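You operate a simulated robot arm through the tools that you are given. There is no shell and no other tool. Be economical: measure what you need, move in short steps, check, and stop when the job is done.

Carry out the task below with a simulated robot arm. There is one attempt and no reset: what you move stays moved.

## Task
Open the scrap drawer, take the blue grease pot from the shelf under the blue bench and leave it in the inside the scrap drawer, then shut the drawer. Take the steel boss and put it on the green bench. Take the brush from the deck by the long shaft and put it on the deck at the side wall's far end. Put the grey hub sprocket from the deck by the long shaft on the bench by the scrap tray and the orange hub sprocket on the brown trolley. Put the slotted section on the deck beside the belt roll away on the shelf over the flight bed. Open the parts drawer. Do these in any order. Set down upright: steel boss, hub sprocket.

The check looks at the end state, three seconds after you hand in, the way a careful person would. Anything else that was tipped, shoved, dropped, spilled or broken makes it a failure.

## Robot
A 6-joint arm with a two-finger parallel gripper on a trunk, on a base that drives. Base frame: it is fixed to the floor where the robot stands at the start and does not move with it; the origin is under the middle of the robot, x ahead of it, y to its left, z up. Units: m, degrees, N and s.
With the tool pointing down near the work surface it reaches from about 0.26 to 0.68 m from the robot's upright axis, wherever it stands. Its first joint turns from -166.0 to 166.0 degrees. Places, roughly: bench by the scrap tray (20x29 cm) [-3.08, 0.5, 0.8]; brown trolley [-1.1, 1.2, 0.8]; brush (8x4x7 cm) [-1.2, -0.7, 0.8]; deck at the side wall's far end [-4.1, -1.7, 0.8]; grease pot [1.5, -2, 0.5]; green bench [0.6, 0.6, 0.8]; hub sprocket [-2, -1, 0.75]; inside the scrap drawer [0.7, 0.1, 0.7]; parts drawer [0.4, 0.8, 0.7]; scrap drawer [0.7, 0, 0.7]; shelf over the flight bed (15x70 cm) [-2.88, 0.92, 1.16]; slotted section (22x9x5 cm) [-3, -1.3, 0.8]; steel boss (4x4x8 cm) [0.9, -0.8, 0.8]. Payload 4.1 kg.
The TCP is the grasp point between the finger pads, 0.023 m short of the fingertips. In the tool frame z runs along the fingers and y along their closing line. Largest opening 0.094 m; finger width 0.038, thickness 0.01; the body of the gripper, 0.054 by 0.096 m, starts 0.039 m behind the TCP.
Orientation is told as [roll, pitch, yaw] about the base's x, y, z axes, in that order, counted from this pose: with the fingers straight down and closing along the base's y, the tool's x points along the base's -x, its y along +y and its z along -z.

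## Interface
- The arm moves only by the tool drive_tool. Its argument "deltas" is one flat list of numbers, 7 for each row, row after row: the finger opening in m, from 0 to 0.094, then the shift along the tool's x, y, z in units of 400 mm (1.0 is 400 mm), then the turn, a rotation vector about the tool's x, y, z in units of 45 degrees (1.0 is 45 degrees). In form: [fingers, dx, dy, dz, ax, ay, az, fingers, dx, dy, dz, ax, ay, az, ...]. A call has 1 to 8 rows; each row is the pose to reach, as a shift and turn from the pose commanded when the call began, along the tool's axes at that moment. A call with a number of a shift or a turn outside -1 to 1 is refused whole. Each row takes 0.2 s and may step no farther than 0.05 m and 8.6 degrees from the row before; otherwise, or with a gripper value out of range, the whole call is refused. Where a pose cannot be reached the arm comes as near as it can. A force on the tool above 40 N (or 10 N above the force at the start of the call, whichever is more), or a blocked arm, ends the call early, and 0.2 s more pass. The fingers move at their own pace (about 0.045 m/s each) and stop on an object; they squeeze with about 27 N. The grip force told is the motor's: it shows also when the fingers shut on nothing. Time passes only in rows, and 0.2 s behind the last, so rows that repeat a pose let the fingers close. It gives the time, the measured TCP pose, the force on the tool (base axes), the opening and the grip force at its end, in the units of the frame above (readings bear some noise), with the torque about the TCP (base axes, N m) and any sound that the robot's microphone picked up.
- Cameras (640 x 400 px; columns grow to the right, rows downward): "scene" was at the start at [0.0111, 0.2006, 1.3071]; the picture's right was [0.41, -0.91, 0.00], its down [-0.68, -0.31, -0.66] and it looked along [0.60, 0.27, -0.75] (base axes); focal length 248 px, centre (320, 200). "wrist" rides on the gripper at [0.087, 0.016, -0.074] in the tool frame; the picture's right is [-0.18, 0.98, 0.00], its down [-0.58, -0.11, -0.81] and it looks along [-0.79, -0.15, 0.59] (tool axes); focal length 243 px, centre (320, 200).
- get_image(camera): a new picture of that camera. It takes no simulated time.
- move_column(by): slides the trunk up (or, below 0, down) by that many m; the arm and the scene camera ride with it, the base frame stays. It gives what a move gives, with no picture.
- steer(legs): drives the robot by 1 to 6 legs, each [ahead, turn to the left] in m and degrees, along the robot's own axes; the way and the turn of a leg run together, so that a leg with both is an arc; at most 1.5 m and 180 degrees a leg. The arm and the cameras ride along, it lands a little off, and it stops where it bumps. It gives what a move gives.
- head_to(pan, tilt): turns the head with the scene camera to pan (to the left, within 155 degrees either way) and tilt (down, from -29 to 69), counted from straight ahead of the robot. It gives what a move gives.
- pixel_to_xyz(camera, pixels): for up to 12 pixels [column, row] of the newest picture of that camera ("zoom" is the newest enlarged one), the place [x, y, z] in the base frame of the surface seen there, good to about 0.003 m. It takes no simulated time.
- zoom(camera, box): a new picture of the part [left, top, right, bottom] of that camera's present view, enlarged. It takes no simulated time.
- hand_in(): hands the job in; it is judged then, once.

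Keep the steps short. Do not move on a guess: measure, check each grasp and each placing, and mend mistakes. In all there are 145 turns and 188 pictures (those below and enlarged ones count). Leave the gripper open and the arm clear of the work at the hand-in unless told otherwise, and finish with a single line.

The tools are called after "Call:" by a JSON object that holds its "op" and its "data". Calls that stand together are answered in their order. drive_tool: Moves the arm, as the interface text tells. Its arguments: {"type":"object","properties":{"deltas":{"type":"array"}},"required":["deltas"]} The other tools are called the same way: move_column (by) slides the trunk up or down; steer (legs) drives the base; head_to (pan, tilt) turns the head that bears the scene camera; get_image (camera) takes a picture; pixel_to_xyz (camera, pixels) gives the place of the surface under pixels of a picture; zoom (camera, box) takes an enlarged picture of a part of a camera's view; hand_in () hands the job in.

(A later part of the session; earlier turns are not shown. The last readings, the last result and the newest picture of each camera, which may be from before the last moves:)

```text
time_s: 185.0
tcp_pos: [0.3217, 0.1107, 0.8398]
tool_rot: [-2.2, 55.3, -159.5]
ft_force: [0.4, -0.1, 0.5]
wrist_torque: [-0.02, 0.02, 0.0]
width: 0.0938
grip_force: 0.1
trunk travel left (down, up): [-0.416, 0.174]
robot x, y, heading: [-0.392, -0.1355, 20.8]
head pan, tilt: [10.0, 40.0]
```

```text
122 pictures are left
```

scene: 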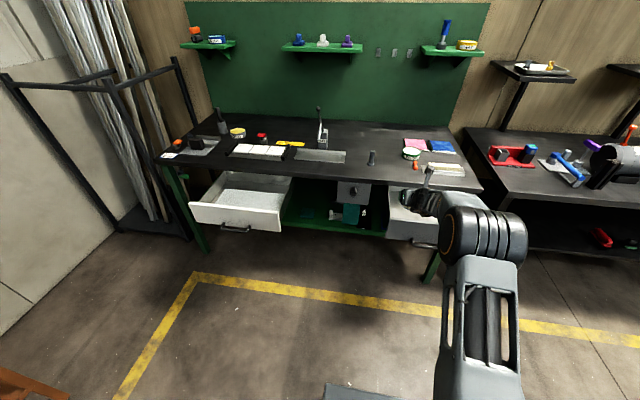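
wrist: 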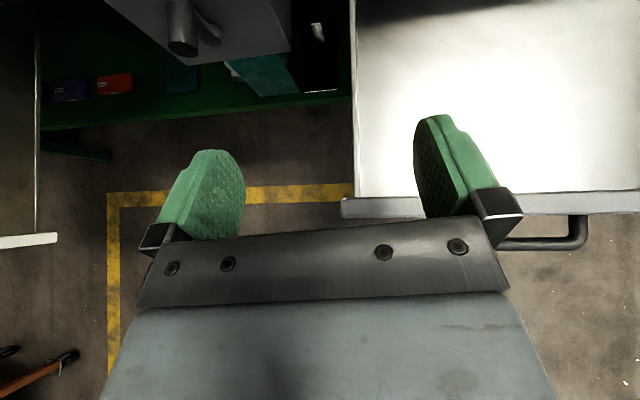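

Now bring the tool back to straight down while rising 10 cm, then turn it 90° so the camera sits sideways for working in the drawer.

Call:
{"op": "drive_tool", "data": {"deltas": [0.094, 0.035, 0, -0.025, 0, -0.17, 0, 0.094, 0.07, 0, -0.05, 0, -0.34, 0, 0.094, 0.105, 0, -0.075, 0, -0.51, 0, 0.094, 0.14, 0, -0.1, 0, -0.68, 0, 0.094, 0.175, 0, -0.12, 0, -0.85, 0, 0.094, 0.205, 0, -0.142, 0, -1.0, 0]}}

Call:
{"op": "drive_tool", "data": {"deltas": [0.094, 0, 0, 0, 0.025, -0.12, 0, 0.094, 0, 0, 0, 0.05, -0.228, 0]}}

Call:
{"op": "drive_tool", "data": {"deltas": [0.094, 0, 0, 0, 0, 0, -0.17, 0.094, 0, 0, 0, 0, 0, -0.34, 0.094, 0, 0, 0, 0, 0, -0.51, 0.094, 0, 0, 0, 0, 0, -0.68, 0.094, 0, 0, 0, 0, 0, -0.85, 0.094, 0, 0, 0, 0, 0, -1.0]}}

Call:
{"op": "drive_tool", "data": {"deltas": [0.094, 0, 0, 0, 0, 0, -0.17, 0.094, 0, 0, 0, 0, 0, -0.34, 0.094, 0, 0, 0, 0, 0, -0.51, 0.094, 0, 0, 0, 0, 0, -0.68, 0.094, 0, 0, 0, 0, 0, -0.85, 0.094, 0, 0, 0, 0, 0, -1.0]}}

Call:
{"op": "get_image", "data": {"camera": "scene"}}

```text
time_s: 186.4
tcp_pos: [0.2972, 0.0808, 0.9296]
tool_rot: [-1.6, 10.3, -156.8]
ft_force: [0.3, -0.3, 0.1]
wrist_torque: [0.0, 0.03, 0.01]
width: 0.0938
grip_force: 0.0
out of reach, approached as far as the arm can: row 1, 2, 4, 5, 6
trunk travel left (down, up): [-0.416, 0.174]
robot x, y, heading: [-0.3946, -0.1345, 21.1]
head pan, tilt: [10.0, 40.0]
```

```text
time_s: 187.0
tcp_pos: [0.28, 0.0677, 0.9255]
tool_rot: [-3.1, 2.5, -157.2]
ft_force: [0.1, 0.2, 0.1]
wrist_torque: [0.01, 0.0, 0.02]
width: 0.0938
grip_force: 0.0
out of reach, approached as far as the arm can: row 1, 2
trunk travel left (down, up): [-0.416, 0.174]
robot x, y, heading: [-0.3962, -0.1337, 21.2]
head pan, tilt: [10.0, 40.0]
```

```text
time_s: 188.4
tcp_pos: [0.2747, 0.0682, 0.926]
tool_rot: [-2.5, 2.5, -112.3]
ft_force: [0.2, -1.0, 0.4]
wrist_torque: [0.0, -0.01, -0.03]
width: 0.094
grip_force: 0.1
out of reach, approached as far as the arm can: row 1, 2, 3, 4, 5, 6
trunk travel left (down, up): [-0.416, 0.174]
robot x, y, heading: [-0.3922, -0.1371, 21.0]
head pan, tilt: [10.0, 40.0]
```

```text
time_s: 189.8
tcp_pos: [0.2757, 0.0685, 0.9256]
tool_rot: [0.0, 3.5, -67.3]
ft_force: [0.1, 0.3, -0.1]
wrist_torque: [0.0, -0.05, 0.0]
width: 0.0941
grip_force: 0.0
trunk travel left (down, up): [-0.416, 0.174]
robot x, y, heading: [-0.3938, -0.135, 21.2]
head pan, tilt: [10.0, 40.0]
```

```text
121 pictures are left
```

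scene: 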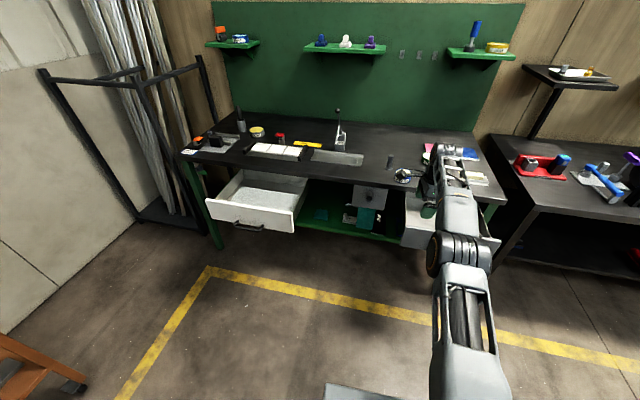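

Measure the pot on the bench, then square the tool and draw the arm in 30 cm before driving closer.

Call:
{"op": "zoom", "data": {"camera": "scene", "box": [360, 140, 480, 215]}}

Call:
{"op": "drive_tool", "data": {"deltas": [0.094, 0, -0.1, -0.02, 0, -0.04, 0, 0.094, 0, -0.2, -0.04, 0, -0.078, 0, 0.094, 0, -0.31, -0.06, 0, -0.078, 0, 0.094, 0, -0.42, -0.08, 0, -0.078, 0, 0.094, 0, -0.53, -0.1, 0, -0.078, 0, 0.094, 0, -0.64, -0.12, 0, -0.078, 0, 0.094, 0, -0.75, -0.14, 0, -0.078, 0]}}

Call:
{"op": "steer", "data": {"legs": [[0.4, -3]]}}

Call:
{"op": "get_image", "data": {"camera": "scene"}}

```text
5.33 times, centred on (420, 178) of scene
```

zoom: 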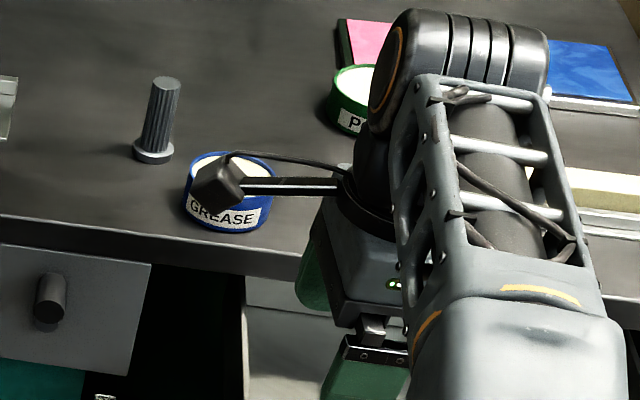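

```text
time_s: 191.4
tcp_pos: [0.0027, -0.0513, 0.9804]
tool_rot: [0.1, 0.0, -67.5]
ft_force: [-0.4, 0.3, 0.4]
wrist_torque: [-0.05, 0.0, -0.04]
width: 0.0941
grip_force: 0.1
trunk travel left (down, up): [-0.416, 0.174]
robot x, y, heading: [-0.3935, -0.131, 21.2]
head pan, tilt: [10.0, 40.0]
```

```text
time_s: 193.9
tcp_pos: [0.3816, 0.0589, 0.9811]
tool_rot: [0.0, 0.0, -70.6]
ft_force: [0.0, 0.2, -0.8]
wrist_torque: [0.0, -0.03, -0.02]
width: 0.0938
grip_force: 0.1
trunk travel left (down, up): [-0.416, 0.174]
robot x, y, heading: [-0.0185, -0.0054, 17.8]
head pan, tilt: [10.0, 40.0]
```

```text
119 pictures are left
```

scene: 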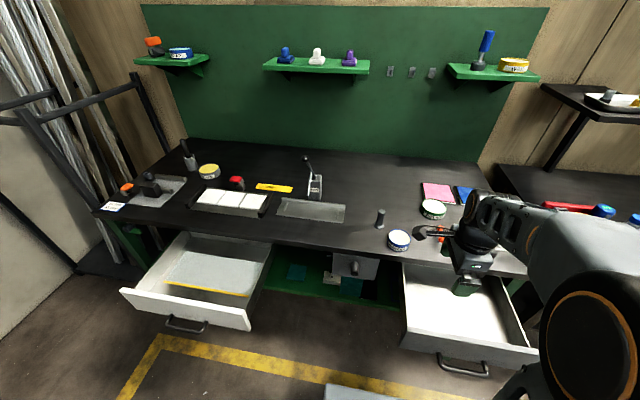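

Both drawers and the pot are visible. Measure pot top and drawer interior.

Call:
{"op": "zoom", "data": {"camera": "scene", "box": [340, 190, 560, 390]}}

Call:
{"op": "pixel_to_xyz", "data": {"camera": "scene", "pixels": [[399, 236], [391, 237], [408, 238], [400, 232], [399, 242], [440, 300], [430, 320], [500, 330], [415, 270], [470, 355], [405, 330], [530, 350]]}}

```text
2.00 times, centred on (450, 290) of scene
```

zoom: 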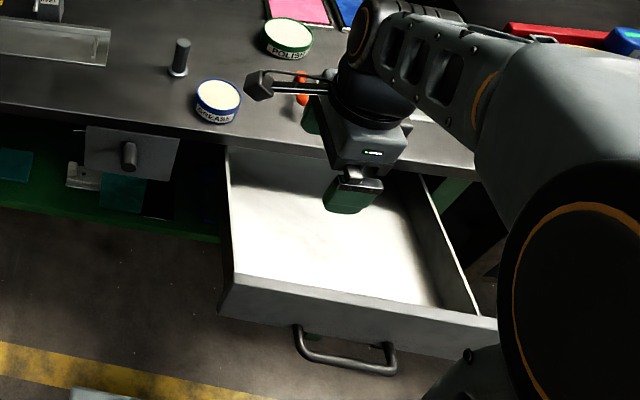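

```text
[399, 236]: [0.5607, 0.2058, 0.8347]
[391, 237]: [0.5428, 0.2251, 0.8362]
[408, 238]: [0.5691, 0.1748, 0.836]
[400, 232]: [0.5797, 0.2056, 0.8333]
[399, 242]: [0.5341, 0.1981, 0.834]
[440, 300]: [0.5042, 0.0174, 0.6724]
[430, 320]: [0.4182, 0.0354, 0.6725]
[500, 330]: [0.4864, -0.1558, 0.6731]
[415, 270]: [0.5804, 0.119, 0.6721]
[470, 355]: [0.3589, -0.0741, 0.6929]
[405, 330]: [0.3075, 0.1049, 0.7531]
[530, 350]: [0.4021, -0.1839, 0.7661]
```

Pot centre (0.558, 0.201); drawer floor 0.672, roomy. I turn the tool so its camera faces me (closing left-right), keeping clear of the boss.

Call:
{"op": "drive_tool", "data": {"deltas": [0.094, 0, 0, 0, 0, 0, -0.17, 0.094, 0, 0, 0, 0, 0, -0.34, 0.094, 0, 0, 0, 0, 0, -0.51, 0.094, 0, 0, 0, 0, 0, -0.68, 0.094, 0, 0, 0, 0, 0, -0.85, 0.094, 0, 0, 0, 0, 0, -1.0]}}

Call:
{"op": "drive_tool", "data": {"deltas": [0.094, 0, 0, 0, 0, 0, -0.17, 0.094, 0, 0, 0, 0, 0, -0.34, 0.094, 0, 0, 0, 0, 0, -0.51, 0.094, 0, 0, 0, 0, 0, -0.68, 0.094, 0, 0, 0, 0, 0, -0.85, 0.094, 0, 0, 0, 0, 0, -0.96]}}

```text
time_s: 195.3
tcp_pos: [0.3803, 0.0596, 0.9823]
tool_rot: [0.1, 0.0, -25.5]
ft_force: [-0.2, -0.4, 0.2]
wrist_torque: [-0.02, -0.01, -0.01]
width: 0.0938
grip_force: 0.1
trunk travel left (down, up): [-0.416, 0.174]
robot x, y, heading: [-0.0208, -0.0031, 17.9]
head pan, tilt: [10.0, 40.0]
```

```text
time_s: 196.7
tcp_pos: [0.381, 0.0598, 0.9799]
tool_rot: [0.0, -0.1, 17.7]
ft_force: [-0.1, 0.2, 0.1]
wrist_torque: [0.02, -0.01, 0.01]
width: 0.0938
grip_force: 0.1
trunk travel left (down, up): [-0.416, 0.174]
robot x, y, heading: [-0.0237, -0.0052, 18.1]
head pan, tilt: [10.0, 40.0]
```

Move over the pot at safe height.

Call:
{"op": "drive_tool", "data": {"deltas": [0.094, -0.088, 0.034, 0.015, 0, 0, 0, 0.094, -0.176, 0.067, 0.03, 0, 0, 0, 0.094, -0.264, 0.101, 0.05, 0, 0, 0, 0.094, -0.352, 0.135, 0.08, 0, 0, 0, 0.094, -0.44, 0.168, 0.11, 0, 0, 0, 0.094, -0.529, 0.202, 0.14, 0, 0, 0]}}

Call:
{"op": "get_image", "data": {"camera": "wrist"}}

```text
time_s: 198.1
tcp_pos: [0.5585, 0.199, 0.9244]
tool_rot: [0.1, -0.1, 17.6]
ft_force: [-0.6, -0.8, 0.3]
wrist_torque: [0.02, 0.02, 0.04]
width: 0.0937
grip_force: 0.0
trunk travel left (down, up): [-0.416, 0.174]
robot x, y, heading: [-0.0173, -0.0001, 18.0]
head pan, tilt: [10.0, 40.0]
```

```text
117 pictures are left
```

wrist: 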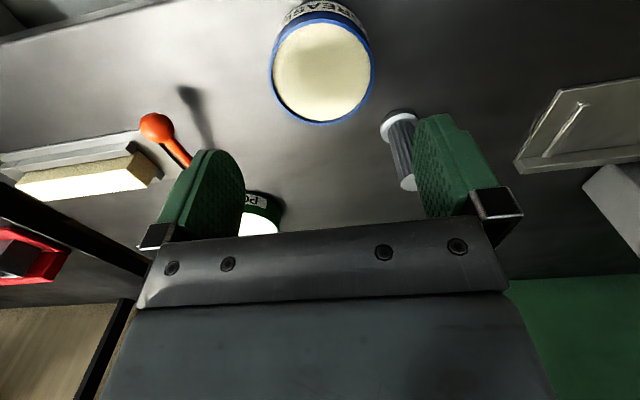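

Call:
{"op": "drive_tool", "data": {"deltas": [0.088, 0, 0, 0.1, 0, 0, 0, 0.088, 0, 0, 0.2, 0, 0, 0, 0.088, 0, 0, 0.24, 0, 0, 0, 0.04, 0, 0, 0.24, 0, 0, 0, 0.04, 0, 0, 0.24, 0, 0, 0, 0.04, 0, 0, 0.24, 0, 0, 0]}}

Call:
{"op": "drive_tool", "data": {"deltas": [0.04, 0, 0, -0.1, 0, 0, 0, 0.04, 0, 0, -0.2, 0, 0, 0, 0.04, 0.05, 0, -0.26, 0, 0, 0]}}

Call:
{"op": "get_image", "data": {"camera": "wrist"}}

```text
time_s: 199.5
tcp_pos: [0.5573, 0.1999, 0.8305]
tool_rot: [-0.1, -0.1, 17.6]
ft_force: [-0.2, 0.4, 0.3]
wrist_torque: [0.05, -0.07, -0.01]
width: 0.07
grip_force: 26.9
trunk travel left (down, up): [-0.416, 0.174]
robot x, y, heading: [-0.0211, -0.0058, 18.3]
head pan, tilt: [10.0, 40.0]
```

```text
time_s: 200.3
tcp_pos: [0.5391, 0.1943, 0.9326]
tool_rot: [0.0, -0.1, 17.5]
ft_force: [0.7, -0.2, -3.6]
wrist_torque: [-0.01, -0.01, 0.01]
width: 0.07
grip_force: 26.9
trunk travel left (down, up): [-0.416, 0.174]
robot x, y, heading: [-0.0227, -0.0017, 17.9]
head pan, tilt: [10.0, 40.0]
```

```text
116 pictures are left
```

wrist: 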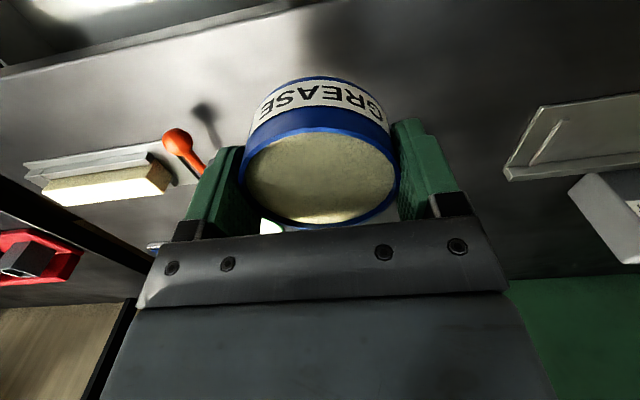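

Pot held from above. Move over the open scrap drawer, then lower the trunk 15 cm.

Call:
{"op": "drive_tool", "data": {"deltas": [0.04, 0.058, -0.083, 0, 0, 0, 0, 0.04, 0.116, -0.166, 0, 0, 0, 0, 0.04, 0.174, -0.25, 0, 0, 0, 0, 0.04, 0.232, -0.333, 0, 0, 0, 0, 0.04, 0.29, -0.4165, 0, 0, 0, 0]}}

Call:
{"op": "move_column", "data": {"by": -0.15}}

Call:
{"op": "get_image", "data": {"camera": "scene"}}

Call:
{"op": "get_image", "data": {"camera": "wrist"}}

```text
time_s: 201.5
tcp_pos: [0.4779, -0.0032, 0.9339]
tool_rot: [0.1, 0.0, 17.6]
ft_force: [0.5, 0.2, -2.8]
wrist_torque: [0.02, -0.02, 0.01]
width: 0.0701
grip_force: 26.7
trunk travel left (down, up): [-0.416, 0.174]
robot x, y, heading: [-0.0219, -0.0029, 18.0]
head pan, tilt: [10.0, 40.0]
```

```text
time_s: 203.2
tcp_pos: [0.4776, -0.0016, 0.7838]
tool_rot: [0.0, 0.1, 17.7]
ft_force: [0.2, -0.6, -2.6]
wrist_torque: [-0.01, 0.01, 0.02]
width: 0.07
grip_force: 27.1
trunk travel left (down, up): [-0.266, 0.324]
robot x, y, heading: [-0.0168, -0.0042, 18.2]
head pan, tilt: [10.0, 40.0]
```

```text
115 pictures are left
```

scene: 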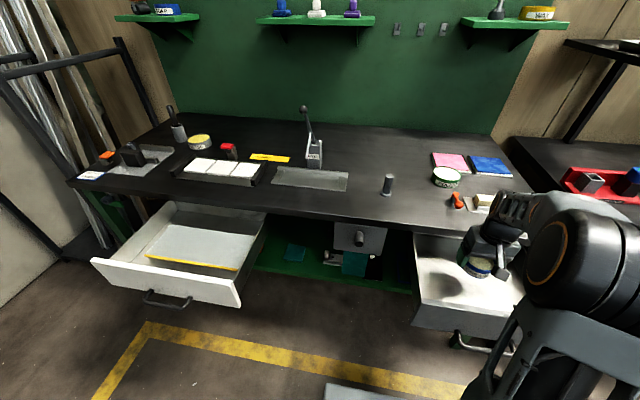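

```text
114 pictures are left
```

wrist: 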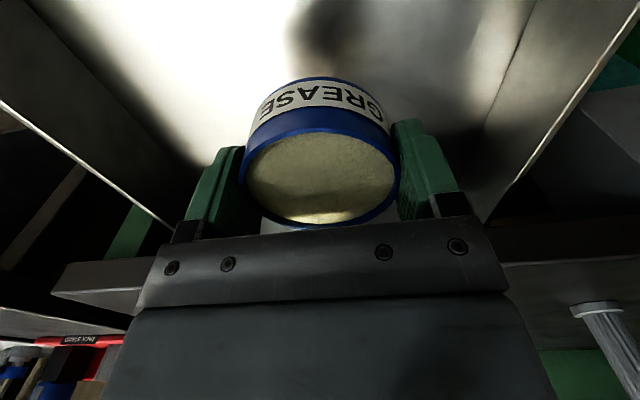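

Pot is over the drawer floor. Lower 8 cm gently to contact.

Call:
{"op": "drive_tool", "data": {"deltas": [0.04, 0, 0, 0.08, 0, 0, 0, 0.04, 0, 0, 0.15, 0, 0, 0, 0.04, 0, 0, 0.18, 0, 0, 0, 0.04, 0, 0, 0.195, 0, 0, 0, 0.04, 0, 0, 0.203, 0, 0, 0]}}

```text
time_s: 204.4
tcp_pos: [0.4784, -0.0012, 0.701]
tool_rot: [-0.1, -0.1, 17.6]
ft_force: [0.3, 0.1, -3.1]
wrist_torque: [-0.02, 0.03, -0.01]
width: 0.07
grip_force: 27.7
trunk travel left (down, up): [-0.266, 0.324]
robot x, y, heading: [-0.0236, -0.0045, 18.0]
head pan, tilt: [10.0, 40.0]
```

Not yet in contact; 2–4 mm more.

Call:
{"op": "drive_tool", "data": {"deltas": [0.04, 0, 0, 0.005, 0, 0, 0, 0.04, 0, 0, 0.01, 0, 0, 0]}}

```text
time_s: 205.0
tcp_pos: [0.4784, -0.0023, 0.7]
tool_rot: [-0.1, -0.3, 17.6]
ft_force: [-1.5, 0.1, 18.3]
wrist_torque: [0.08, 0.28, 0.23]
width: 0.0701
grip_force: 26.9
trunk travel left (down, up): [-0.266, 0.324]
robot x, y, heading: [-0.0193, -0.0027, 18.0]
head pan, tilt: [10.0, 40.0]
```

Contact (18 N). Open and rise.

Call:
{"op": "drive_tool", "data": {"deltas": [0.088, 0, 0, -0.003, 0, 0, 0, 0.088, 0, 0, -0.003, 0, 0, 0, 0.088, 0, 0, -0.1, 0, 0, 0, 0.088, 0, 0, -0.2, 0, 0, 0, 0.088, 0, 0, -0.3, 0, 0, 0, 0.088, 0, 0, -0.42, 0, 0, 0, 0.088, 0, 0, -0.54, 0, 0, 0, 0.088, 0, 0, -0.64, 0, 0, 0]}}

Call:
{"op": "get_image", "data": {"camera": "wrist"}}

```text
time_s: 206.8
tcp_pos: [0.4778, -0.0028, 0.9546]
tool_rot: [0.0, 0.0, 17.7]
ft_force: [0.4, -0.6, -0.4]
wrist_torque: [0.04, -0.01, 0.0]
width: 0.0879
grip_force: 0.1
trunk travel left (down, up): [-0.266, 0.324]
robot x, y, heading: [-0.0194, -0.0038, 18.2]
head pan, tilt: [10.0, 40.0]
```

```text
113 pictures are left
```

wrist: 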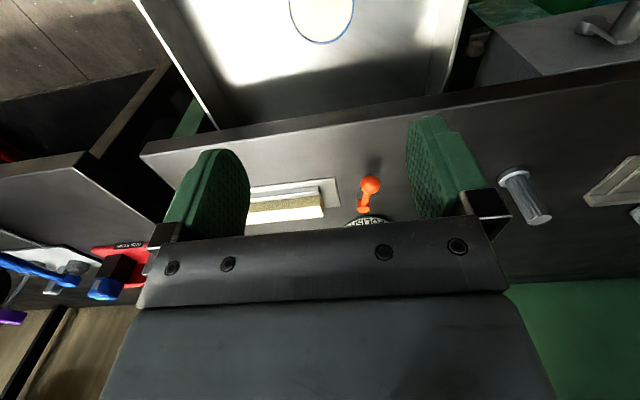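

Pot sits in the drawer. To shut it I'll push on the handle bar with closed fingers from in front: back up 15 cm, lower the trunk, and come down in front of the bar.

Call:
{"op": "steer", "data": {"legs": [[-0.15, 0]]}}

Call:
{"op": "move_column", "data": {"by": -0.1}}

Call:
{"op": "drive_tool", "data": {"deltas": [0.0, 0.07, -0.007, 0, 0, 0, 0, 0.0, 0.14, -0.014, 0, 0, 0, 0, 0.0, 0.215, -0.019, 0, 0, 0, 0, 0.0, 0.215, -0.019, 0, 0, 0, 0]}}

Call:
{"op": "get_image", "data": {"camera": "wrist"}}

Call:
{"op": "get_image", "data": {"camera": "scene"}}

```text
time_s: 208.2
tcp_pos: [0.3388, -0.0478, 0.9542]
tool_rot: [0.0, 0.1, 17.7]
ft_force: [-0.5, 1.4, -0.6]
wrist_torque: [0.01, -0.02, -0.02]
width: 0.0882
grip_force: 0.0
trunk travel left (down, up): [-0.266, 0.324]
robot x, y, heading: [-0.1613, -0.0474, 18.2]
head pan, tilt: [10.0, 40.0]
```

```text
time_s: 209.5
tcp_pos: [0.3373, -0.0475, 0.854]
tool_rot: [0.0, 0.0, 17.6]
ft_force: [-0.1, 0.9, 0.0]
wrist_torque: [0.04, -0.04, -0.01]
width: 0.0878
grip_force: 0.1
trunk travel left (down, up): [-0.166, 0.424]
robot x, y, heading: [-0.1603, -0.0474, 18.1]
head pan, tilt: [10.0, 40.0]
```

```text
time_s: 210.5
tcp_pos: [0.2601, -0.0824, 0.8532]
tool_rot: [0.0, 0.0, 17.8]
ft_force: [0.0, 0.8, 0.0]
wrist_torque: [0.0, 0.01, -0.03]
width: 0.0
grip_force: 0.1
trunk travel left (down, up): [-0.166, 0.424]
robot x, y, heading: [-0.1597, -0.0477, 17.9]
head pan, tilt: [10.0, 40.0]
```

```text
112 pictures are left
```

wrist: 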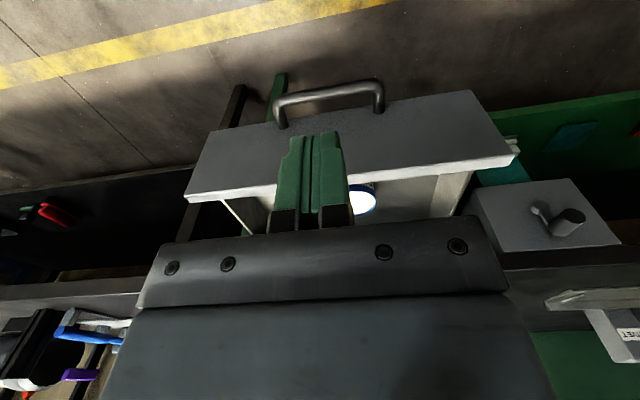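

```text
111 pictures are left
```

scene: 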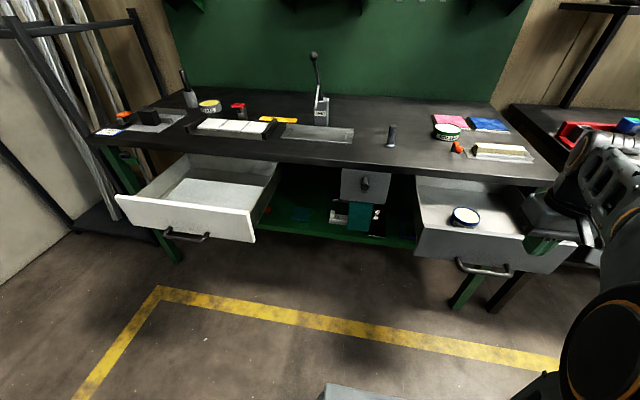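

Pot upright in the drawer. Measure bar and front in the wrist view.

Call:
{"op": "pixel_to_xyz", "data": {"camera": "wrist", "pixels": [[330, 92], [290, 97], [370, 86], [330, 120], [240, 150], [420, 130]]}}

```text
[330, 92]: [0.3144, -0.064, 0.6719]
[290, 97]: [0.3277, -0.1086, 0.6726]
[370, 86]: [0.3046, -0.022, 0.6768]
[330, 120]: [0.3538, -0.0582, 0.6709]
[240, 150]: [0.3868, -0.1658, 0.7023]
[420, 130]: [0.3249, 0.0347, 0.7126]
```

Bar is 5.8 cm ahead, centred. Go down to bar height, then push forward.

Call:
{"op": "drive_tool", "data": {"deltas": [0.0, 0, 0, 0.11, 0, 0, 0, 0.0, 0, 0, 0.22, 0, 0, 0, 0.0, 0, 0, 0.33, 0, 0, 0, 0.0, 0, 0, 0.445, 0, 0, 0]}}

Call:
{"op": "drive_tool", "data": {"deltas": [0.0, -0.07, 0, 0, 0, 0, 0, 0.0, -0.16, 0, 0, 0, 0, 0, 0.0, -0.25, 0, 0, 0, 0, 0, 0.0, -0.34, 0, 0, 0, 0, 0, 0.0, -0.43, 0, 0, 0, 0, 0, 0.0, -0.52, 0, 0, 0, 0, 0, 0.0, -0.6, 0, 0, 0, 0, 0, 0.0, -0.655, 0, 0, 0, 0, 0]}}

Call:
{"op": "get_image", "data": {"camera": "scene"}}

```text
time_s: 211.5
tcp_pos: [0.2582, -0.0797, 0.6749]
tool_rot: [0.0, -0.2, 17.6]
ft_force: [-0.4, 0.5, 0.9]
wrist_torque: [0.01, -0.02, -0.01]
width: 0.0
grip_force: 27.2
trunk travel left (down, up): [-0.166, 0.424]
robot x, y, heading: [-0.1563, -0.0484, 18.1]
head pan, tilt: [10.0, 40.0]
```

```text
time_s: 213.3
tcp_pos: [0.5065, -0.0023, 0.6765]
tool_rot: [0.1, 0.3, 17.7]
ft_force: [-17.9, -1.9, -0.2]
wrist_torque: [-0.23, 0.15, 0.05]
width: 0.0
grip_force: 26.7
trunk travel left (down, up): [-0.166, 0.424]
robot x, y, heading: [-0.16, -0.0433, 18.4]
head pan, tilt: [10.0, 40.0]
```

```text
110 pictures are left
```

scene: 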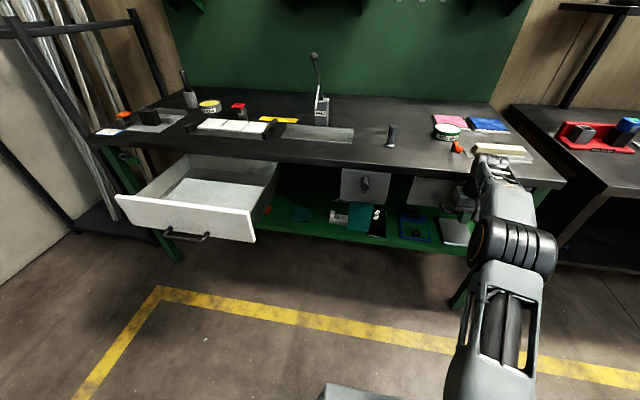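

Bar is back at (0.530, 0.005), its closed place. Press 6 mm more to confirm it's fully home, then back off.

Call:
{"op": "drive_tool", "data": {"deltas": [0.0, -0.008, 0, 0, 0, 0, 0, 0.0, -0.015, 0, 0, 0, 0, 0]}}

Call:
{"op": "drive_tool", "data": {"deltas": [0.0, 0.1, 0, 0, 0, 0, 0, 0.0, 0.2, 0, 0, 0, 0, 0, 0.0, 0.3, 0, 0, 0, 0, 0]}}

Call:
{"op": "get_image", "data": {"camera": "wrist"}}

```text
time_s: 213.7
tcp_pos: [0.5069, -0.001, 0.6764]
tool_rot: [0.1, 0.8, 17.7]
ft_force: [-14.4, -2.0, 5.5]
wrist_torque: [0.03, -0.02, -0.02]
width: 0.0
grip_force: 27.1
trunk travel left (down, up): [-0.166, 0.424]
robot x, y, heading: [-0.162, -0.048, 18.1]
head pan, tilt: [10.0, 40.0]
stopped in row 2: the force on the tool passed its limit at 44 N (the readings are from after the stop); the commanded pose is now the measured one
```

```text
time_s: 214.5
tcp_pos: [0.395, -0.038, 0.6765]
tool_rot: [0.1, 0.7, 17.8]
ft_force: [-0.3, -0.1, 0.4]
wrist_torque: [-0.02, 0.03, 0.01]
width: 0.0
grip_force: 27.0
trunk travel left (down, up): [-0.166, 0.424]
robot x, y, heading: [-0.1625, -0.0512, 18.1]
head pan, tilt: [10.0, 40.0]
```

```text
109 pictures are left
```

wrist: 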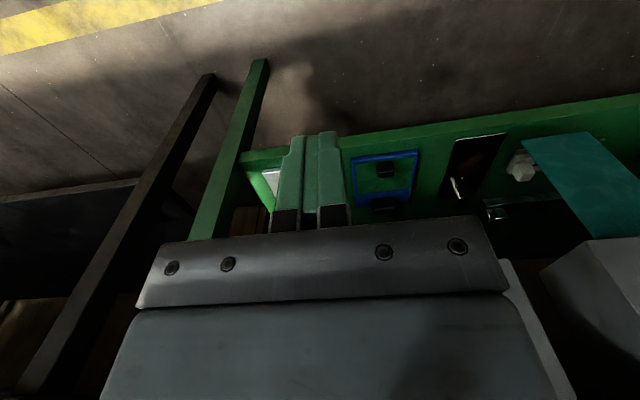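

Drawer firmly shut. Now the deck: raise the trunk and look behind-right.

Call:
{"op": "move_column", "data": {"by": 0.32}}

Call:
{"op": "head_to", "data": {"pan": -155, "tilt": 30}}

Call:
{"op": "get_image", "data": {"camera": "scene"}}

```text
time_s: 217.7
tcp_pos: [0.394, -0.0383, 0.9973]
tool_rot: [0.1, 0.7, 17.6]
ft_force: [-0.3, -0.5, -0.6]
wrist_torque: [0.01, 0.02, 0.03]
width: 0.0
grip_force: 26.2
trunk travel left (down, up): [-0.486, 0.104]
robot x, y, heading: [-0.1624, -0.0489, 18.1]
head pan, tilt: [10.0, 40.0]
```

```text
time_s: 220.2
tcp_pos: [0.3944, -0.0387, 0.9969]
tool_rot: [0.0, 0.7, 17.7]
ft_force: [-0.1, -0.4, 0.2]
wrist_torque: [-0.02, -0.02, 0.03]
width: 0.0
grip_force: 27.2
trunk travel left (down, up): [-0.486, 0.104]
robot x, y, heading: [-0.1615, -0.0493, 18.0]
head pan, tilt: [-154.7, 30.0]
```

```text
108 pictures are left
```

scene: 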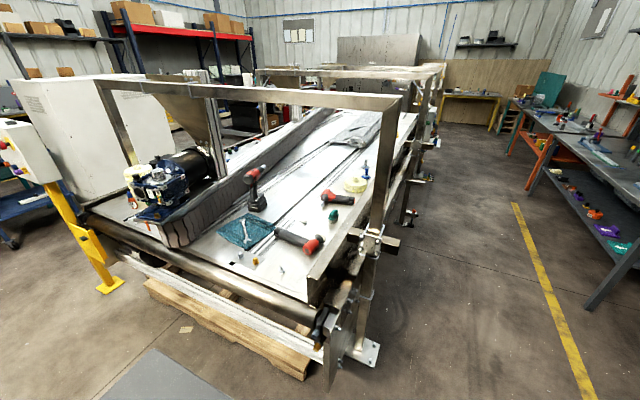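

I zoom onto the deck and measure points.

Call:
{"op": "zoom", "data": {"camera": "scene", "box": [190, 90, 450, 300]}}

Call:
{"op": "pixel_to_xyz", "data": {"camera": "scene", "pixels": [[334, 217], [363, 172], [354, 186], [335, 198], [305, 245], [290, 250], [255, 190], [355, 135], [310, 290], [395, 140], [440, 145], [375, 350]]}}

```text
1.90 times, centred on (320, 195) of scene
```

zoom: 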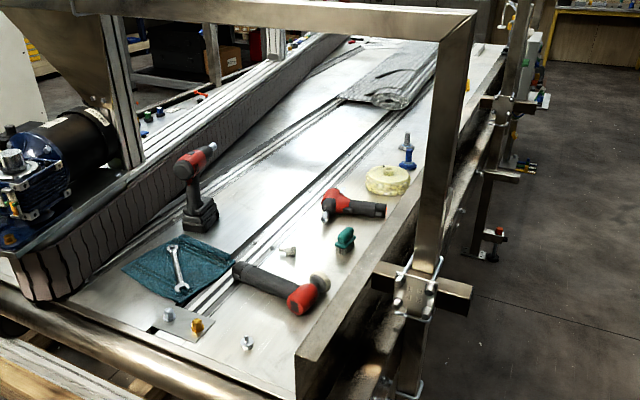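

```text
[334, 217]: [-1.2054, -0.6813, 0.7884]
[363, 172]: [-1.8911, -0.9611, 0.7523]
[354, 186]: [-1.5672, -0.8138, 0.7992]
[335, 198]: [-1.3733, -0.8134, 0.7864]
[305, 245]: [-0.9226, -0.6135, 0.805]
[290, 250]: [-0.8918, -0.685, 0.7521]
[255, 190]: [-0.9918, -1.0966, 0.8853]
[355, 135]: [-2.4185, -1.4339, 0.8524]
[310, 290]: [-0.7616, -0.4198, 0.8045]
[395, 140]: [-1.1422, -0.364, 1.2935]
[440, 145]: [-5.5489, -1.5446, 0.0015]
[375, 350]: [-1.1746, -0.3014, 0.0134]
```

The teal brush is at (-1.205, -0.68, 0.79); sprockets lie further along. I drive into the aisle between deck and benches, to about (-1.2, 0.3) heading 197°, and look at the deck on my left.

Call:
{"op": "steer", "data": {"legs": [[0, 143], [1.1, 0], [0, 36]]}}

Call:
{"op": "head_to", "data": {"pan": 60, "tilt": 30}}

Call:
{"op": "get_image", "data": {"camera": "scene"}}

Call:
{"op": "zoom", "data": {"camera": "scene", "box": [260, 80, 520, 240]}}

```text
time_s: 233.5
tcp_pos: [-1.7565, 0.3185, 0.9967]
tool_rot: [0.2, 0.8, -163.5]
ft_force: [-0.2, -0.5, 0.1]
wrist_torque: [0.0, -0.01, 0.04]
width: 0.0
grip_force: 26.8
trunk travel left (down, up): [-0.486, 0.104]
robot x, y, heading: [-1.2047, 0.3187, -163.2]
head pan, tilt: [-154.7, 30.0]
```

```text
time_s: 236.6
tcp_pos: [-1.757, 0.3192, 0.9966]
tool_rot: [0.2, 0.6, -163.5]
ft_force: [-0.5, -0.6, 0.7]
wrist_torque: [0.01, 0.01, -0.01]
width: 0.0
grip_force: 26.9
trunk travel left (down, up): [-0.486, 0.104]
robot x, y, heading: [-1.1991, 0.3177, -163.5]
head pan, tilt: [60.0, 30.0]
```

```text
106 pictures are left
```

scene: 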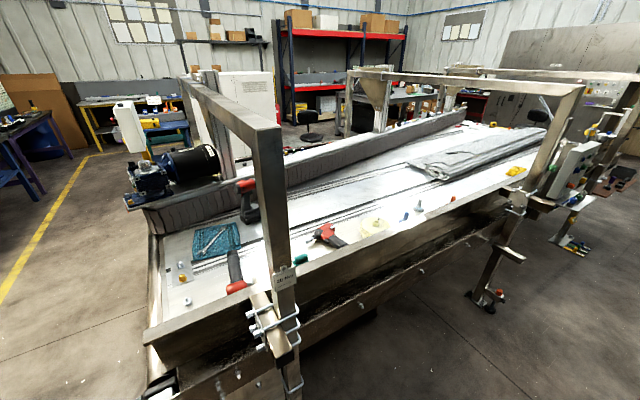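

```text
2.46 times, centred on (390, 160) of scene
```

zoom: 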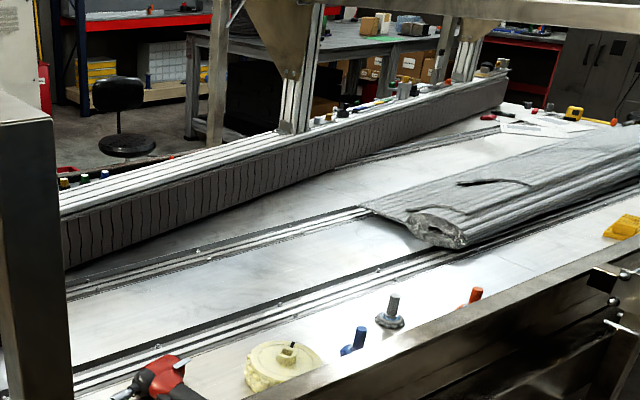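

Sprockets: blue, grey and orange ones in a row behind the rail (zoom 355,340 / 390,310 / 475,295). Measure these and the posts.

Call:
{"op": "pixel_to_xyz", "data": {"camera": "zoom", "pixels": [[393, 302], [388, 320], [475, 292], [470, 303], [357, 333], [350, 350], [440, 340], [560, 280], [625, 225], [610, 275], [540, 200], [290, 365]]}}

Call:
{"op": "pixel_to_xyz", "data": {"camera": "scene", "pixels": [[285, 330], [285, 390], [295, 270], [483, 300], [500, 250], [518, 200], [475, 240], [560, 240], [400, 290], [240, 300], [345, 260], [515, 172]]}}

```text
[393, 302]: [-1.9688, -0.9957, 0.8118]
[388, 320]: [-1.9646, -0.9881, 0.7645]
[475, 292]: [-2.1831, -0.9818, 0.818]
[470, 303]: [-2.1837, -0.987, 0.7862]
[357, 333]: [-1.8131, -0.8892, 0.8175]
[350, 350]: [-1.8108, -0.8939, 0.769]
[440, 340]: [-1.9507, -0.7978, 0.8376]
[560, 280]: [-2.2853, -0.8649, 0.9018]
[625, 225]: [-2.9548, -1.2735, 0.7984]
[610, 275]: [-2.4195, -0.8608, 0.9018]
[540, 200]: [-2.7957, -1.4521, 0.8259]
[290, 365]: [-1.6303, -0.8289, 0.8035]
```

```text
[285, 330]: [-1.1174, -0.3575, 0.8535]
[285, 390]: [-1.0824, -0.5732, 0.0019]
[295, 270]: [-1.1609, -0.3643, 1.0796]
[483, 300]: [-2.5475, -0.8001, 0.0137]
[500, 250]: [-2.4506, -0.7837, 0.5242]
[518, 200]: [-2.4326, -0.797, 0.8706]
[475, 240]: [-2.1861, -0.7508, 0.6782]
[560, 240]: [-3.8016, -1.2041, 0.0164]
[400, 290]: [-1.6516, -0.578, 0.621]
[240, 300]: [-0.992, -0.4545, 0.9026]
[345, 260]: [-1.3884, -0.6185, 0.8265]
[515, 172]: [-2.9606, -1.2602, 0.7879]
```

Rail top is up to 0.90, posts stand ~0.17 m outside it. I go to a spot facing the deck between the posts, (-1.61,-0.25), heading -72.5, with the arm raised.

Call:
{"op": "move_column", "data": {"by": 0.1}}

Call:
{"op": "steer", "data": {"legs": [[0, 37.6], [0.69, 0], [0, 53.4]]}}

Call:
{"op": "head_to", "data": {"pan": 0, "tilt": 48}}

Call:
{"op": "get_image", "data": {"camera": "scene"}}

```text
time_s: 237.9
tcp_pos: [-1.7574, 0.3196, 1.0969]
tool_rot: [0.1, 0.7, -163.5]
ft_force: [0.6, -0.1, 0.5]
wrist_torque: [0.0, 0.02, 0.0]
width: 0.0
grip_force: 26.6
trunk travel left (down, up): [-0.586, 0.004]
robot x, y, heading: [-1.2027, 0.3172, -163.2]
head pan, tilt: [60.0, 30.0]
```

```text
time_s: 245.9
tcp_pos: [-1.5985, -0.8083, 1.0969]
tool_rot: [0.1, 0.6, -72.2]
ft_force: [0.8, -0.4, 0.7]
wrist_torque: [-0.04, 0.01, 0.03]
width: 0.0
grip_force: 27.1
trunk travel left (down, up): [-0.586, 0.004]
robot x, y, heading: [-1.6031, -0.2511, -71.8]
head pan, tilt: [60.0, 30.0]
```

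```text
time_s: 247.2
tcp_pos: [-1.5977, -0.8079, 1.097]
tool_rot: [0.0, 0.7, -72.4]
ft_force: [-0.2, 0.7, 0.6]
wrist_torque: [0.03, -0.02, 0.02]
width: 0.0
grip_force: 27.3
trunk travel left (down, up): [-0.586, 0.004]
robot x, y, heading: [-1.6121, -0.2516, -72.1]
head pan, tilt: [0.0, 48.0]
```

```text
104 pictures are left
```

scene: 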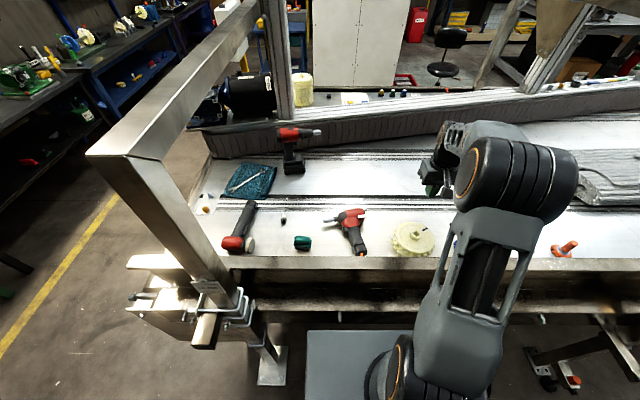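

Good view: brush at (303,243), orange sprocket at (565,248). Zoom on the brush.

Call:
{"op": "zoom", "data": {"camera": "scene", "box": [220, 190, 400, 290]}}

Call:
{"op": "zoom", "data": {"camera": "scene", "box": [510, 200, 640, 280]}}

Call:
{"op": "pixel_to_xyz", "data": {"camera": "scene", "pixels": [[303, 238], [303, 247], [296, 241], [309, 241], [303, 255], [283, 220], [330, 240], [300, 262], [565, 243], [565, 255], [557, 250], [572, 244]]}}

```text
3.56 times, centred on (310, 240) of scene
```

zoom: 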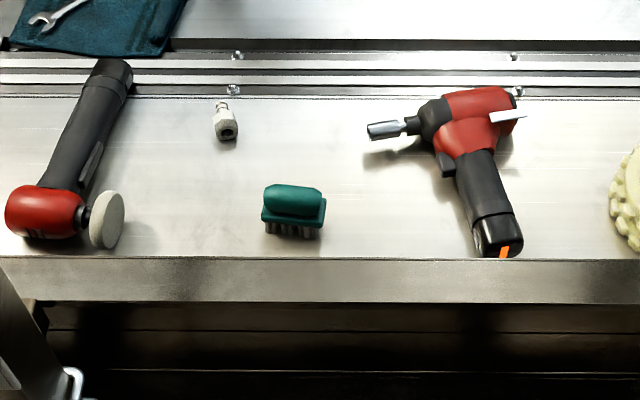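

```text
4.92 times, centred on (575, 240) of scene
```

zoom: 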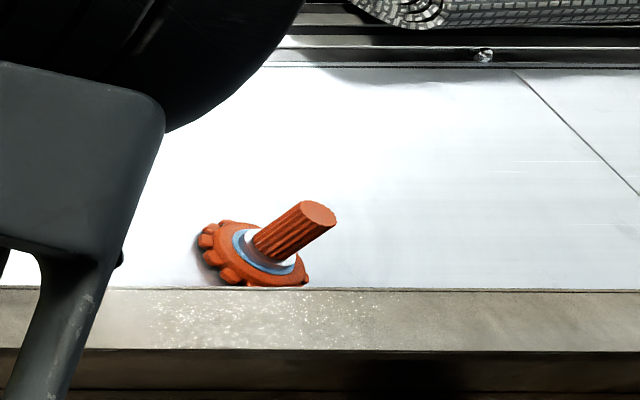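

```text
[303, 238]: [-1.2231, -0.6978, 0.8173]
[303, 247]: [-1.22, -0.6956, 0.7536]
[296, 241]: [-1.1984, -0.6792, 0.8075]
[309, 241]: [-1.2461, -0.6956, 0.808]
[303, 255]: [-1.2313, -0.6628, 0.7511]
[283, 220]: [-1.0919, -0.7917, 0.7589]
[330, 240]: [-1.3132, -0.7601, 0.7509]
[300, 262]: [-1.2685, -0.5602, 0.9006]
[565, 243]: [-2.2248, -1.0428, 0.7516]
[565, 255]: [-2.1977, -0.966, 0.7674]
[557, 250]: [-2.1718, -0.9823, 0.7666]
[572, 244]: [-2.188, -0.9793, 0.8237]
```

Brush: centre ≈(-1.222,-0.690), long side along the deck, top 0.82, deck 0.751; rail inner edge close behind it. I swing the tool left over it, and turn 90° so the camera points sideways and fingers close across its 4 cm.

Call:
{"op": "drive_tool", "data": {"deltas": [0.07, 0, 0.122, 0, 0, 0, 0, 0.07, 0, 0.244, 0, 0, 0, 0, 0.07, 0, 0.366, 0, 0, 0, 0, 0.07, 0, 0.488, 0, 0, 0, 0, 0.07, 0, 0.61, 0, 0, 0, 0, 0.07, 0, 0.732, 0, 0, 0, 0, 0.07, 0, 0.854, 0, 0, 0, 0, 0.07, 0, 0.975, 0, 0, 0, 0]}}

Call:
{"op": "drive_tool", "data": {"deltas": [0.07, 0, 0, 0, 0, 0, 0.17, 0.07, 0, 0, 0, 0, 0, 0.34, 0.07, 0, 0, 0, 0, 0, 0.51, 0.07, 0, 0, 0, 0, 0, 0.68, 0.07, 0, 0, 0, 0, 0, 0.85, 0.07, 0, 0, 0, 0, 0, 1.0]}}

Call:
{"op": "drive_tool", "data": {"deltas": [0.07, 0, 0, 0, 0, 0, 0.17, 0.07, 0, 0, 0, 0, 0, 0.34, 0.07, 0, 0, 0, 0, 0, 0.51, 0.07, 0, 0, 0, 0, 0, 0.68, 0.07, 0, 0, 0, 0, 0, 0.85, 0.07, 0, 0, 0, 0, 0, 1.0]}}

Call:
{"op": "move_column", "data": {"by": -0.15}}

Call:
{"op": "get_image", "data": {"camera": "wrist"}}

Call:
{"op": "get_image", "data": {"camera": "scene"}}

```text
time_s: 249.0
tcp_pos: [-1.2264, -0.6888, 1.099]
tool_rot: [0.1, 0.8, -72.3]
ft_force: [0.6, -0.4, -0.2]
wrist_torque: [-0.01, 0.02, 0.03]
width: 0.0697
grip_force: 0.1
trunk travel left (down, up): [-0.586, 0.004]
robot x, y, heading: [-1.6106, -0.2483, -71.8]
head pan, tilt: [0.0, 48.0]
```

```text
time_s: 250.4
tcp_pos: [-1.2278, -0.689, 1.0975]
tool_rot: [-0.4, 0.6, -117.5]
ft_force: [-0.1, -0.4, 0.1]
wrist_torque: [0.02, 0.03, 0.0]
width: 0.0698
grip_force: 0.1
trunk travel left (down, up): [-0.586, 0.004]
robot x, y, heading: [-1.6102, -0.2514, -71.9]
head pan, tilt: [0.0, 48.0]
```

```text
time_s: 251.8
tcp_pos: [-1.2267, -0.6907, 1.0983]
tool_rot: [-0.8, 0.1, -162.5]
ft_force: [-0.3, 0.4, 0.1]
wrist_torque: [0.02, -0.05, 0.01]
width: 0.07
grip_force: 0.0
trunk travel left (down, up): [-0.586, 0.004]
robot x, y, heading: [-1.6083, -0.2585, -72.2]
head pan, tilt: [0.0, 48.0]
```

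```text
time_s: 253.6
tcp_pos: [-1.227, -0.6896, 0.9476]
tool_rot: [-0.6, 0.0, -162.2]
ft_force: [-0.4, 0.0, -0.5]
wrist_torque: [-0.03, 0.03, -0.01]
width: 0.0699
grip_force: 0.1
trunk travel left (down, up): [-0.436, 0.154]
robot x, y, heading: [-1.6088, -0.2545, -72.0]
head pan, tilt: [0.0, 48.0]
```

```text
101 pictures are left
```

wrist: 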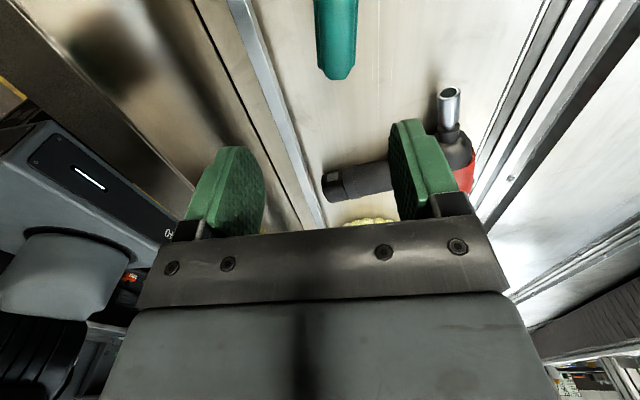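

```text
100 pictures are left
```

scene: 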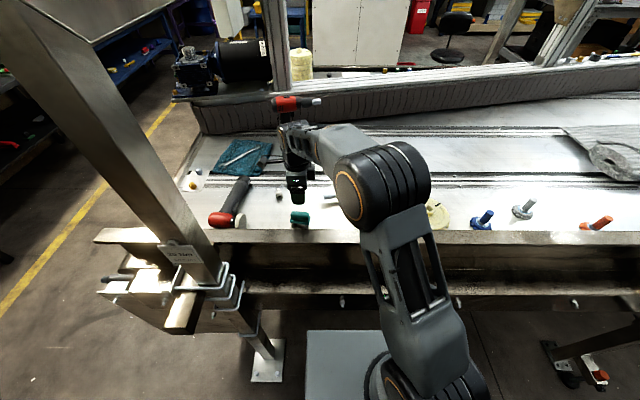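

Measure brush and rail edge in the wrist view.

Call:
{"op": "pixel_to_xyz", "data": {"camera": "wrist", "pixels": [[337, 60], [337, 10], [320, 30], [355, 30], [260, 60], [245, 40], [290, 60], [200, 30]]}}

```text
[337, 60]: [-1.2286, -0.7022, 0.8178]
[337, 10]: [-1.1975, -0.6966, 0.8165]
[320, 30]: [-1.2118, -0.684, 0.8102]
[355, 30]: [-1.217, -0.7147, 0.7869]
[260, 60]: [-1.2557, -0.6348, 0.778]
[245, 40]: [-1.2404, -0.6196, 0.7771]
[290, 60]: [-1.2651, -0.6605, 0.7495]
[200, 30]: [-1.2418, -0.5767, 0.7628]
```

Call:
{"op": "drive_tool", "data": {"deltas": [0.07, 0.0175, 0.02, 0.1, 0, 0, 0, 0.07, 0.0175, 0.02, 0.2, 0, 0, 0, 0.07, 0.0175, 0.02, 0.3, 0, 0, 0, 0.07, 0.0175, 0.02, 0.375, 0, 0, 0, 0.01, 0.0175, 0.02, 0.375, 0, 0, 0, 0.01, 0.0175, 0.02, 0.375, 0, 0, 0, 0.01, 0.0175, 0.02, 0.375, 0, 0, 0]}}

Call:
{"op": "get_image", "data": {"camera": "wrist"}}

```text
time_s: 255.2
tcp_pos: [-1.2174, -0.6949, 0.798]
tool_rot: [-0.7, 0.1, -162.3]
ft_force: [-0.1, 0.1, 0.4]
wrist_torque: [-0.03, 0.02, -0.04]
width: 0.0351
grip_force: 27.3
trunk travel left (down, up): [-0.436, 0.154]
robot x, y, heading: [-1.6131, -0.2555, -72.1]
head pan, tilt: [0.0, 48.0]
```

```text
99 pictures are left
```

wrist: 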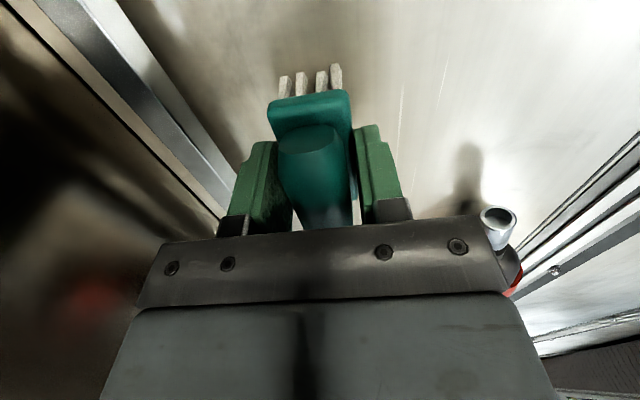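

Brush held (35 mm). Lift, back into the aisle, and drive along towards the far end to look there.

Call:
{"op": "drive_tool", "data": {"deltas": [0.01, 0, 0, -0.1, 0, 0, 0, 0.01, 0, 0, -0.2, 0, 0, 0, 0.01, 0, 0, -0.3, 0, 0, 0, 0.01, 0, 0, -0.4, 0, 0, 0]}}

Call:
{"op": "move_column", "data": {"by": 0.14}}

Call:
{"op": "steer", "data": {"legs": [[-0.5, 0], [0, -90], [1.3, 0], [0.8, 0]]}}

Call:
{"op": "head_to", "data": {"pan": 40, "tilt": 30}}

Call:
{"op": "get_image", "data": {"camera": "scene"}}

```text
time_s: 256.2
tcp_pos: [-1.2176, -0.6949, 0.9576]
tool_rot: [-0.8, 0.1, -162.2]
ft_force: [0.2, -0.1, 0.0]
wrist_torque: [0.01, 0.0, 0.01]
width: 0.0349
grip_force: 26.7
trunk travel left (down, up): [-0.436, 0.154]
robot x, y, heading: [-1.6102, -0.2512, -72.0]
head pan, tilt: [0.0, 48.0]
```

```text
time_s: 257.9
tcp_pos: [-1.2169, -0.6964, 1.0975]
tool_rot: [-0.7, 0.2, -162.3]
ft_force: [0.4, -0.3, -0.7]
wrist_torque: [-0.02, 0.0, 0.0]
width: 0.0352
grip_force: 27.6
trunk travel left (down, up): [-0.576, 0.014]
robot x, y, heading: [-1.6103, -0.2529, -72.0]
head pan, tilt: [0.0, 48.0]
```

```text
time_s: 274.6
tcp_pos: [-4.1993, -0.775, 1.0975]
tool_rot: [-0.7, 0.2, 107.1]
ft_force: [0.2, -0.3, -0.4]
wrist_torque: [0.0, 0.01, 0.02]
width: 0.035
grip_force: 26.9
trunk travel left (down, up): [-0.576, 0.014]
robot x, y, heading: [-3.7522, -0.3845, -162.3]
head pan, tilt: [0.0, 48.0]
```

```text
time_s: 275.7
tcp_pos: [-4.1996, -0.7745, 1.0978]
tool_rot: [-0.7, 0.0, 107.1]
ft_force: [-1.1, 0.8, -0.3]
wrist_torque: [0.01, 0.01, -0.01]
width: 0.0351
grip_force: 26.7
trunk travel left (down, up): [-0.576, 0.014]
robot x, y, heading: [-3.752, -0.389, -162.5]
head pan, tilt: [40.0, 30.0]
```

```text
98 pictures are left
```

scene: 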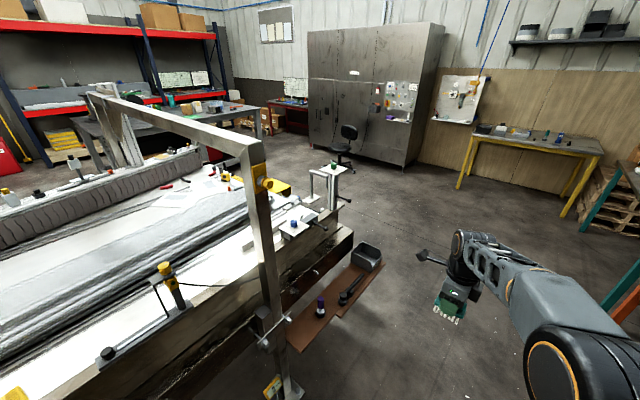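

The brush is held. I measure around the deck's far end.

Call:
{"op": "pixel_to_xyz", "data": {"camera": "scene", "pixels": [[225, 195], [215, 210], [235, 165], [195, 180], [200, 155], [250, 230], [310, 205], [325, 250], [180, 210], [280, 270], [220, 240], [290, 385]]}}

Call:
{"op": "zoom", "data": {"camera": "scene", "box": [80, 90, 360, 290]}}

```text
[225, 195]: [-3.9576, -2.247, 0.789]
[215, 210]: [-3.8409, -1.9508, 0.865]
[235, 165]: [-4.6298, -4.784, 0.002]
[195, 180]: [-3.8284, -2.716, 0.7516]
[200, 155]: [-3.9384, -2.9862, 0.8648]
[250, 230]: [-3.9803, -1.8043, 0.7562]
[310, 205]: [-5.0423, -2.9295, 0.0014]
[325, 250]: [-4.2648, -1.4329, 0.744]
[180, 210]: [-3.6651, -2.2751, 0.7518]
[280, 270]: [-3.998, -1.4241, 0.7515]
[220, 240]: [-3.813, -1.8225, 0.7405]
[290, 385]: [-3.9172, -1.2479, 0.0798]
```

```text
2.00 times, centred on (220, 190) of scene
```

zoom: 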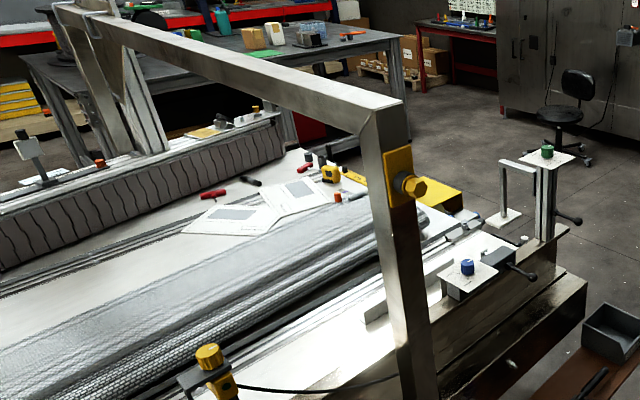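

A small side shelf sticks out near the far end. I measure it and the deck end, and zoom there.

Call:
{"op": "pixel_to_xyz", "data": {"camera": "scene", "pixels": [[365, 285], [310, 335], [375, 260], [350, 240], [340, 225], [335, 168], [300, 222], [345, 300], [290, 235], [283, 200], [262, 215], [240, 240]]}}

Call:
{"op": "zoom", "data": {"camera": "scene", "box": [230, 150, 400, 270]}}

```text
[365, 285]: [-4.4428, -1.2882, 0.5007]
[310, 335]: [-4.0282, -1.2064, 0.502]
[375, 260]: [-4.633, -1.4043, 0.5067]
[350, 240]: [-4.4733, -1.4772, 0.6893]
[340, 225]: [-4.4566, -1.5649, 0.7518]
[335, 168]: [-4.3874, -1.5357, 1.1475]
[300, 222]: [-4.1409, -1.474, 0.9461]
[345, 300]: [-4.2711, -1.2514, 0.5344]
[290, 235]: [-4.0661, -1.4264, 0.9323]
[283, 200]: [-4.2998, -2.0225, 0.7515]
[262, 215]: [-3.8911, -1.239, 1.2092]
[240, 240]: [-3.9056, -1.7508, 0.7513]
```

```text
3.33 times, centred on (315, 210) of scene
```

zoom: 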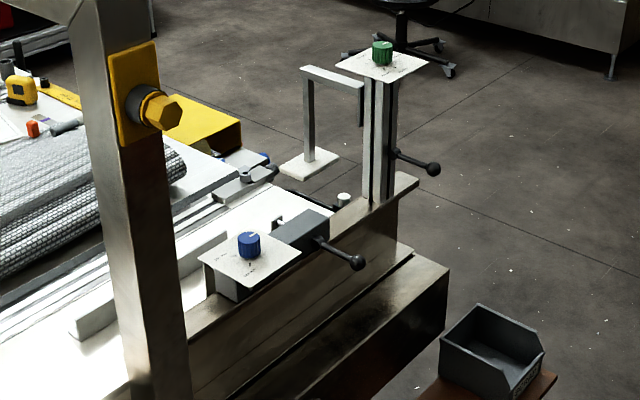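

I'll look from beyond the deck's end before choosing how to place: drive to about (-5.0,-1.1).

Call:
{"op": "steer", "data": {"legs": [[0, 12], [1.43, 0]]}}

Call:
{"op": "head_to", "data": {"pan": 115, "tilt": 35}}

Call:
{"op": "get_image", "data": {"camera": "scene"}}

```text
time_s: 283.7
tcp_pos: [-5.3841, -1.5545, 1.0979]
tool_rot: [-0.7, 0.1, 118.2]
ft_force: [0.2, 0.7, -0.3]
wrist_torque: [0.03, -0.01, 0.01]
width: 0.035
grip_force: 26.4
trunk travel left (down, up): [-0.576, 0.014]
robot x, y, heading: [-5.02, -1.089, -151.6]
head pan, tilt: [40.0, 30.0]
```

```text
time_s: 285.1
tcp_pos: [-5.3831, -1.5526, 1.0973]
tool_rot: [-0.7, 0.1, 118.3]
ft_force: [0.5, -0.8, -0.3]
wrist_torque: [0.02, 0.01, -0.01]
width: 0.0351
grip_force: 27.1
trunk travel left (down, up): [-0.576, 0.014]
robot x, y, heading: [-5.0191, -1.0858, -151.3]
head pan, tilt: [115.0, 35.0]
```

```text
95 pictures are left
```

scene: 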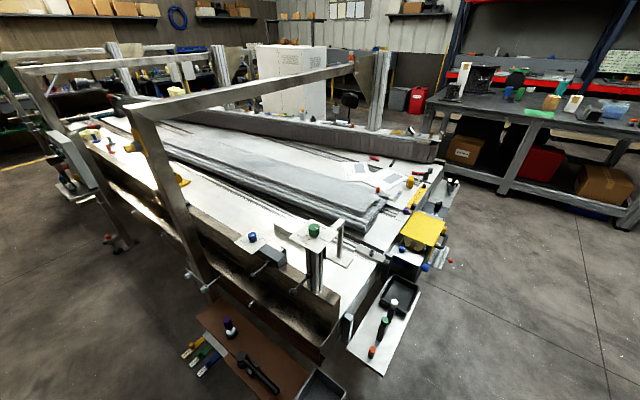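

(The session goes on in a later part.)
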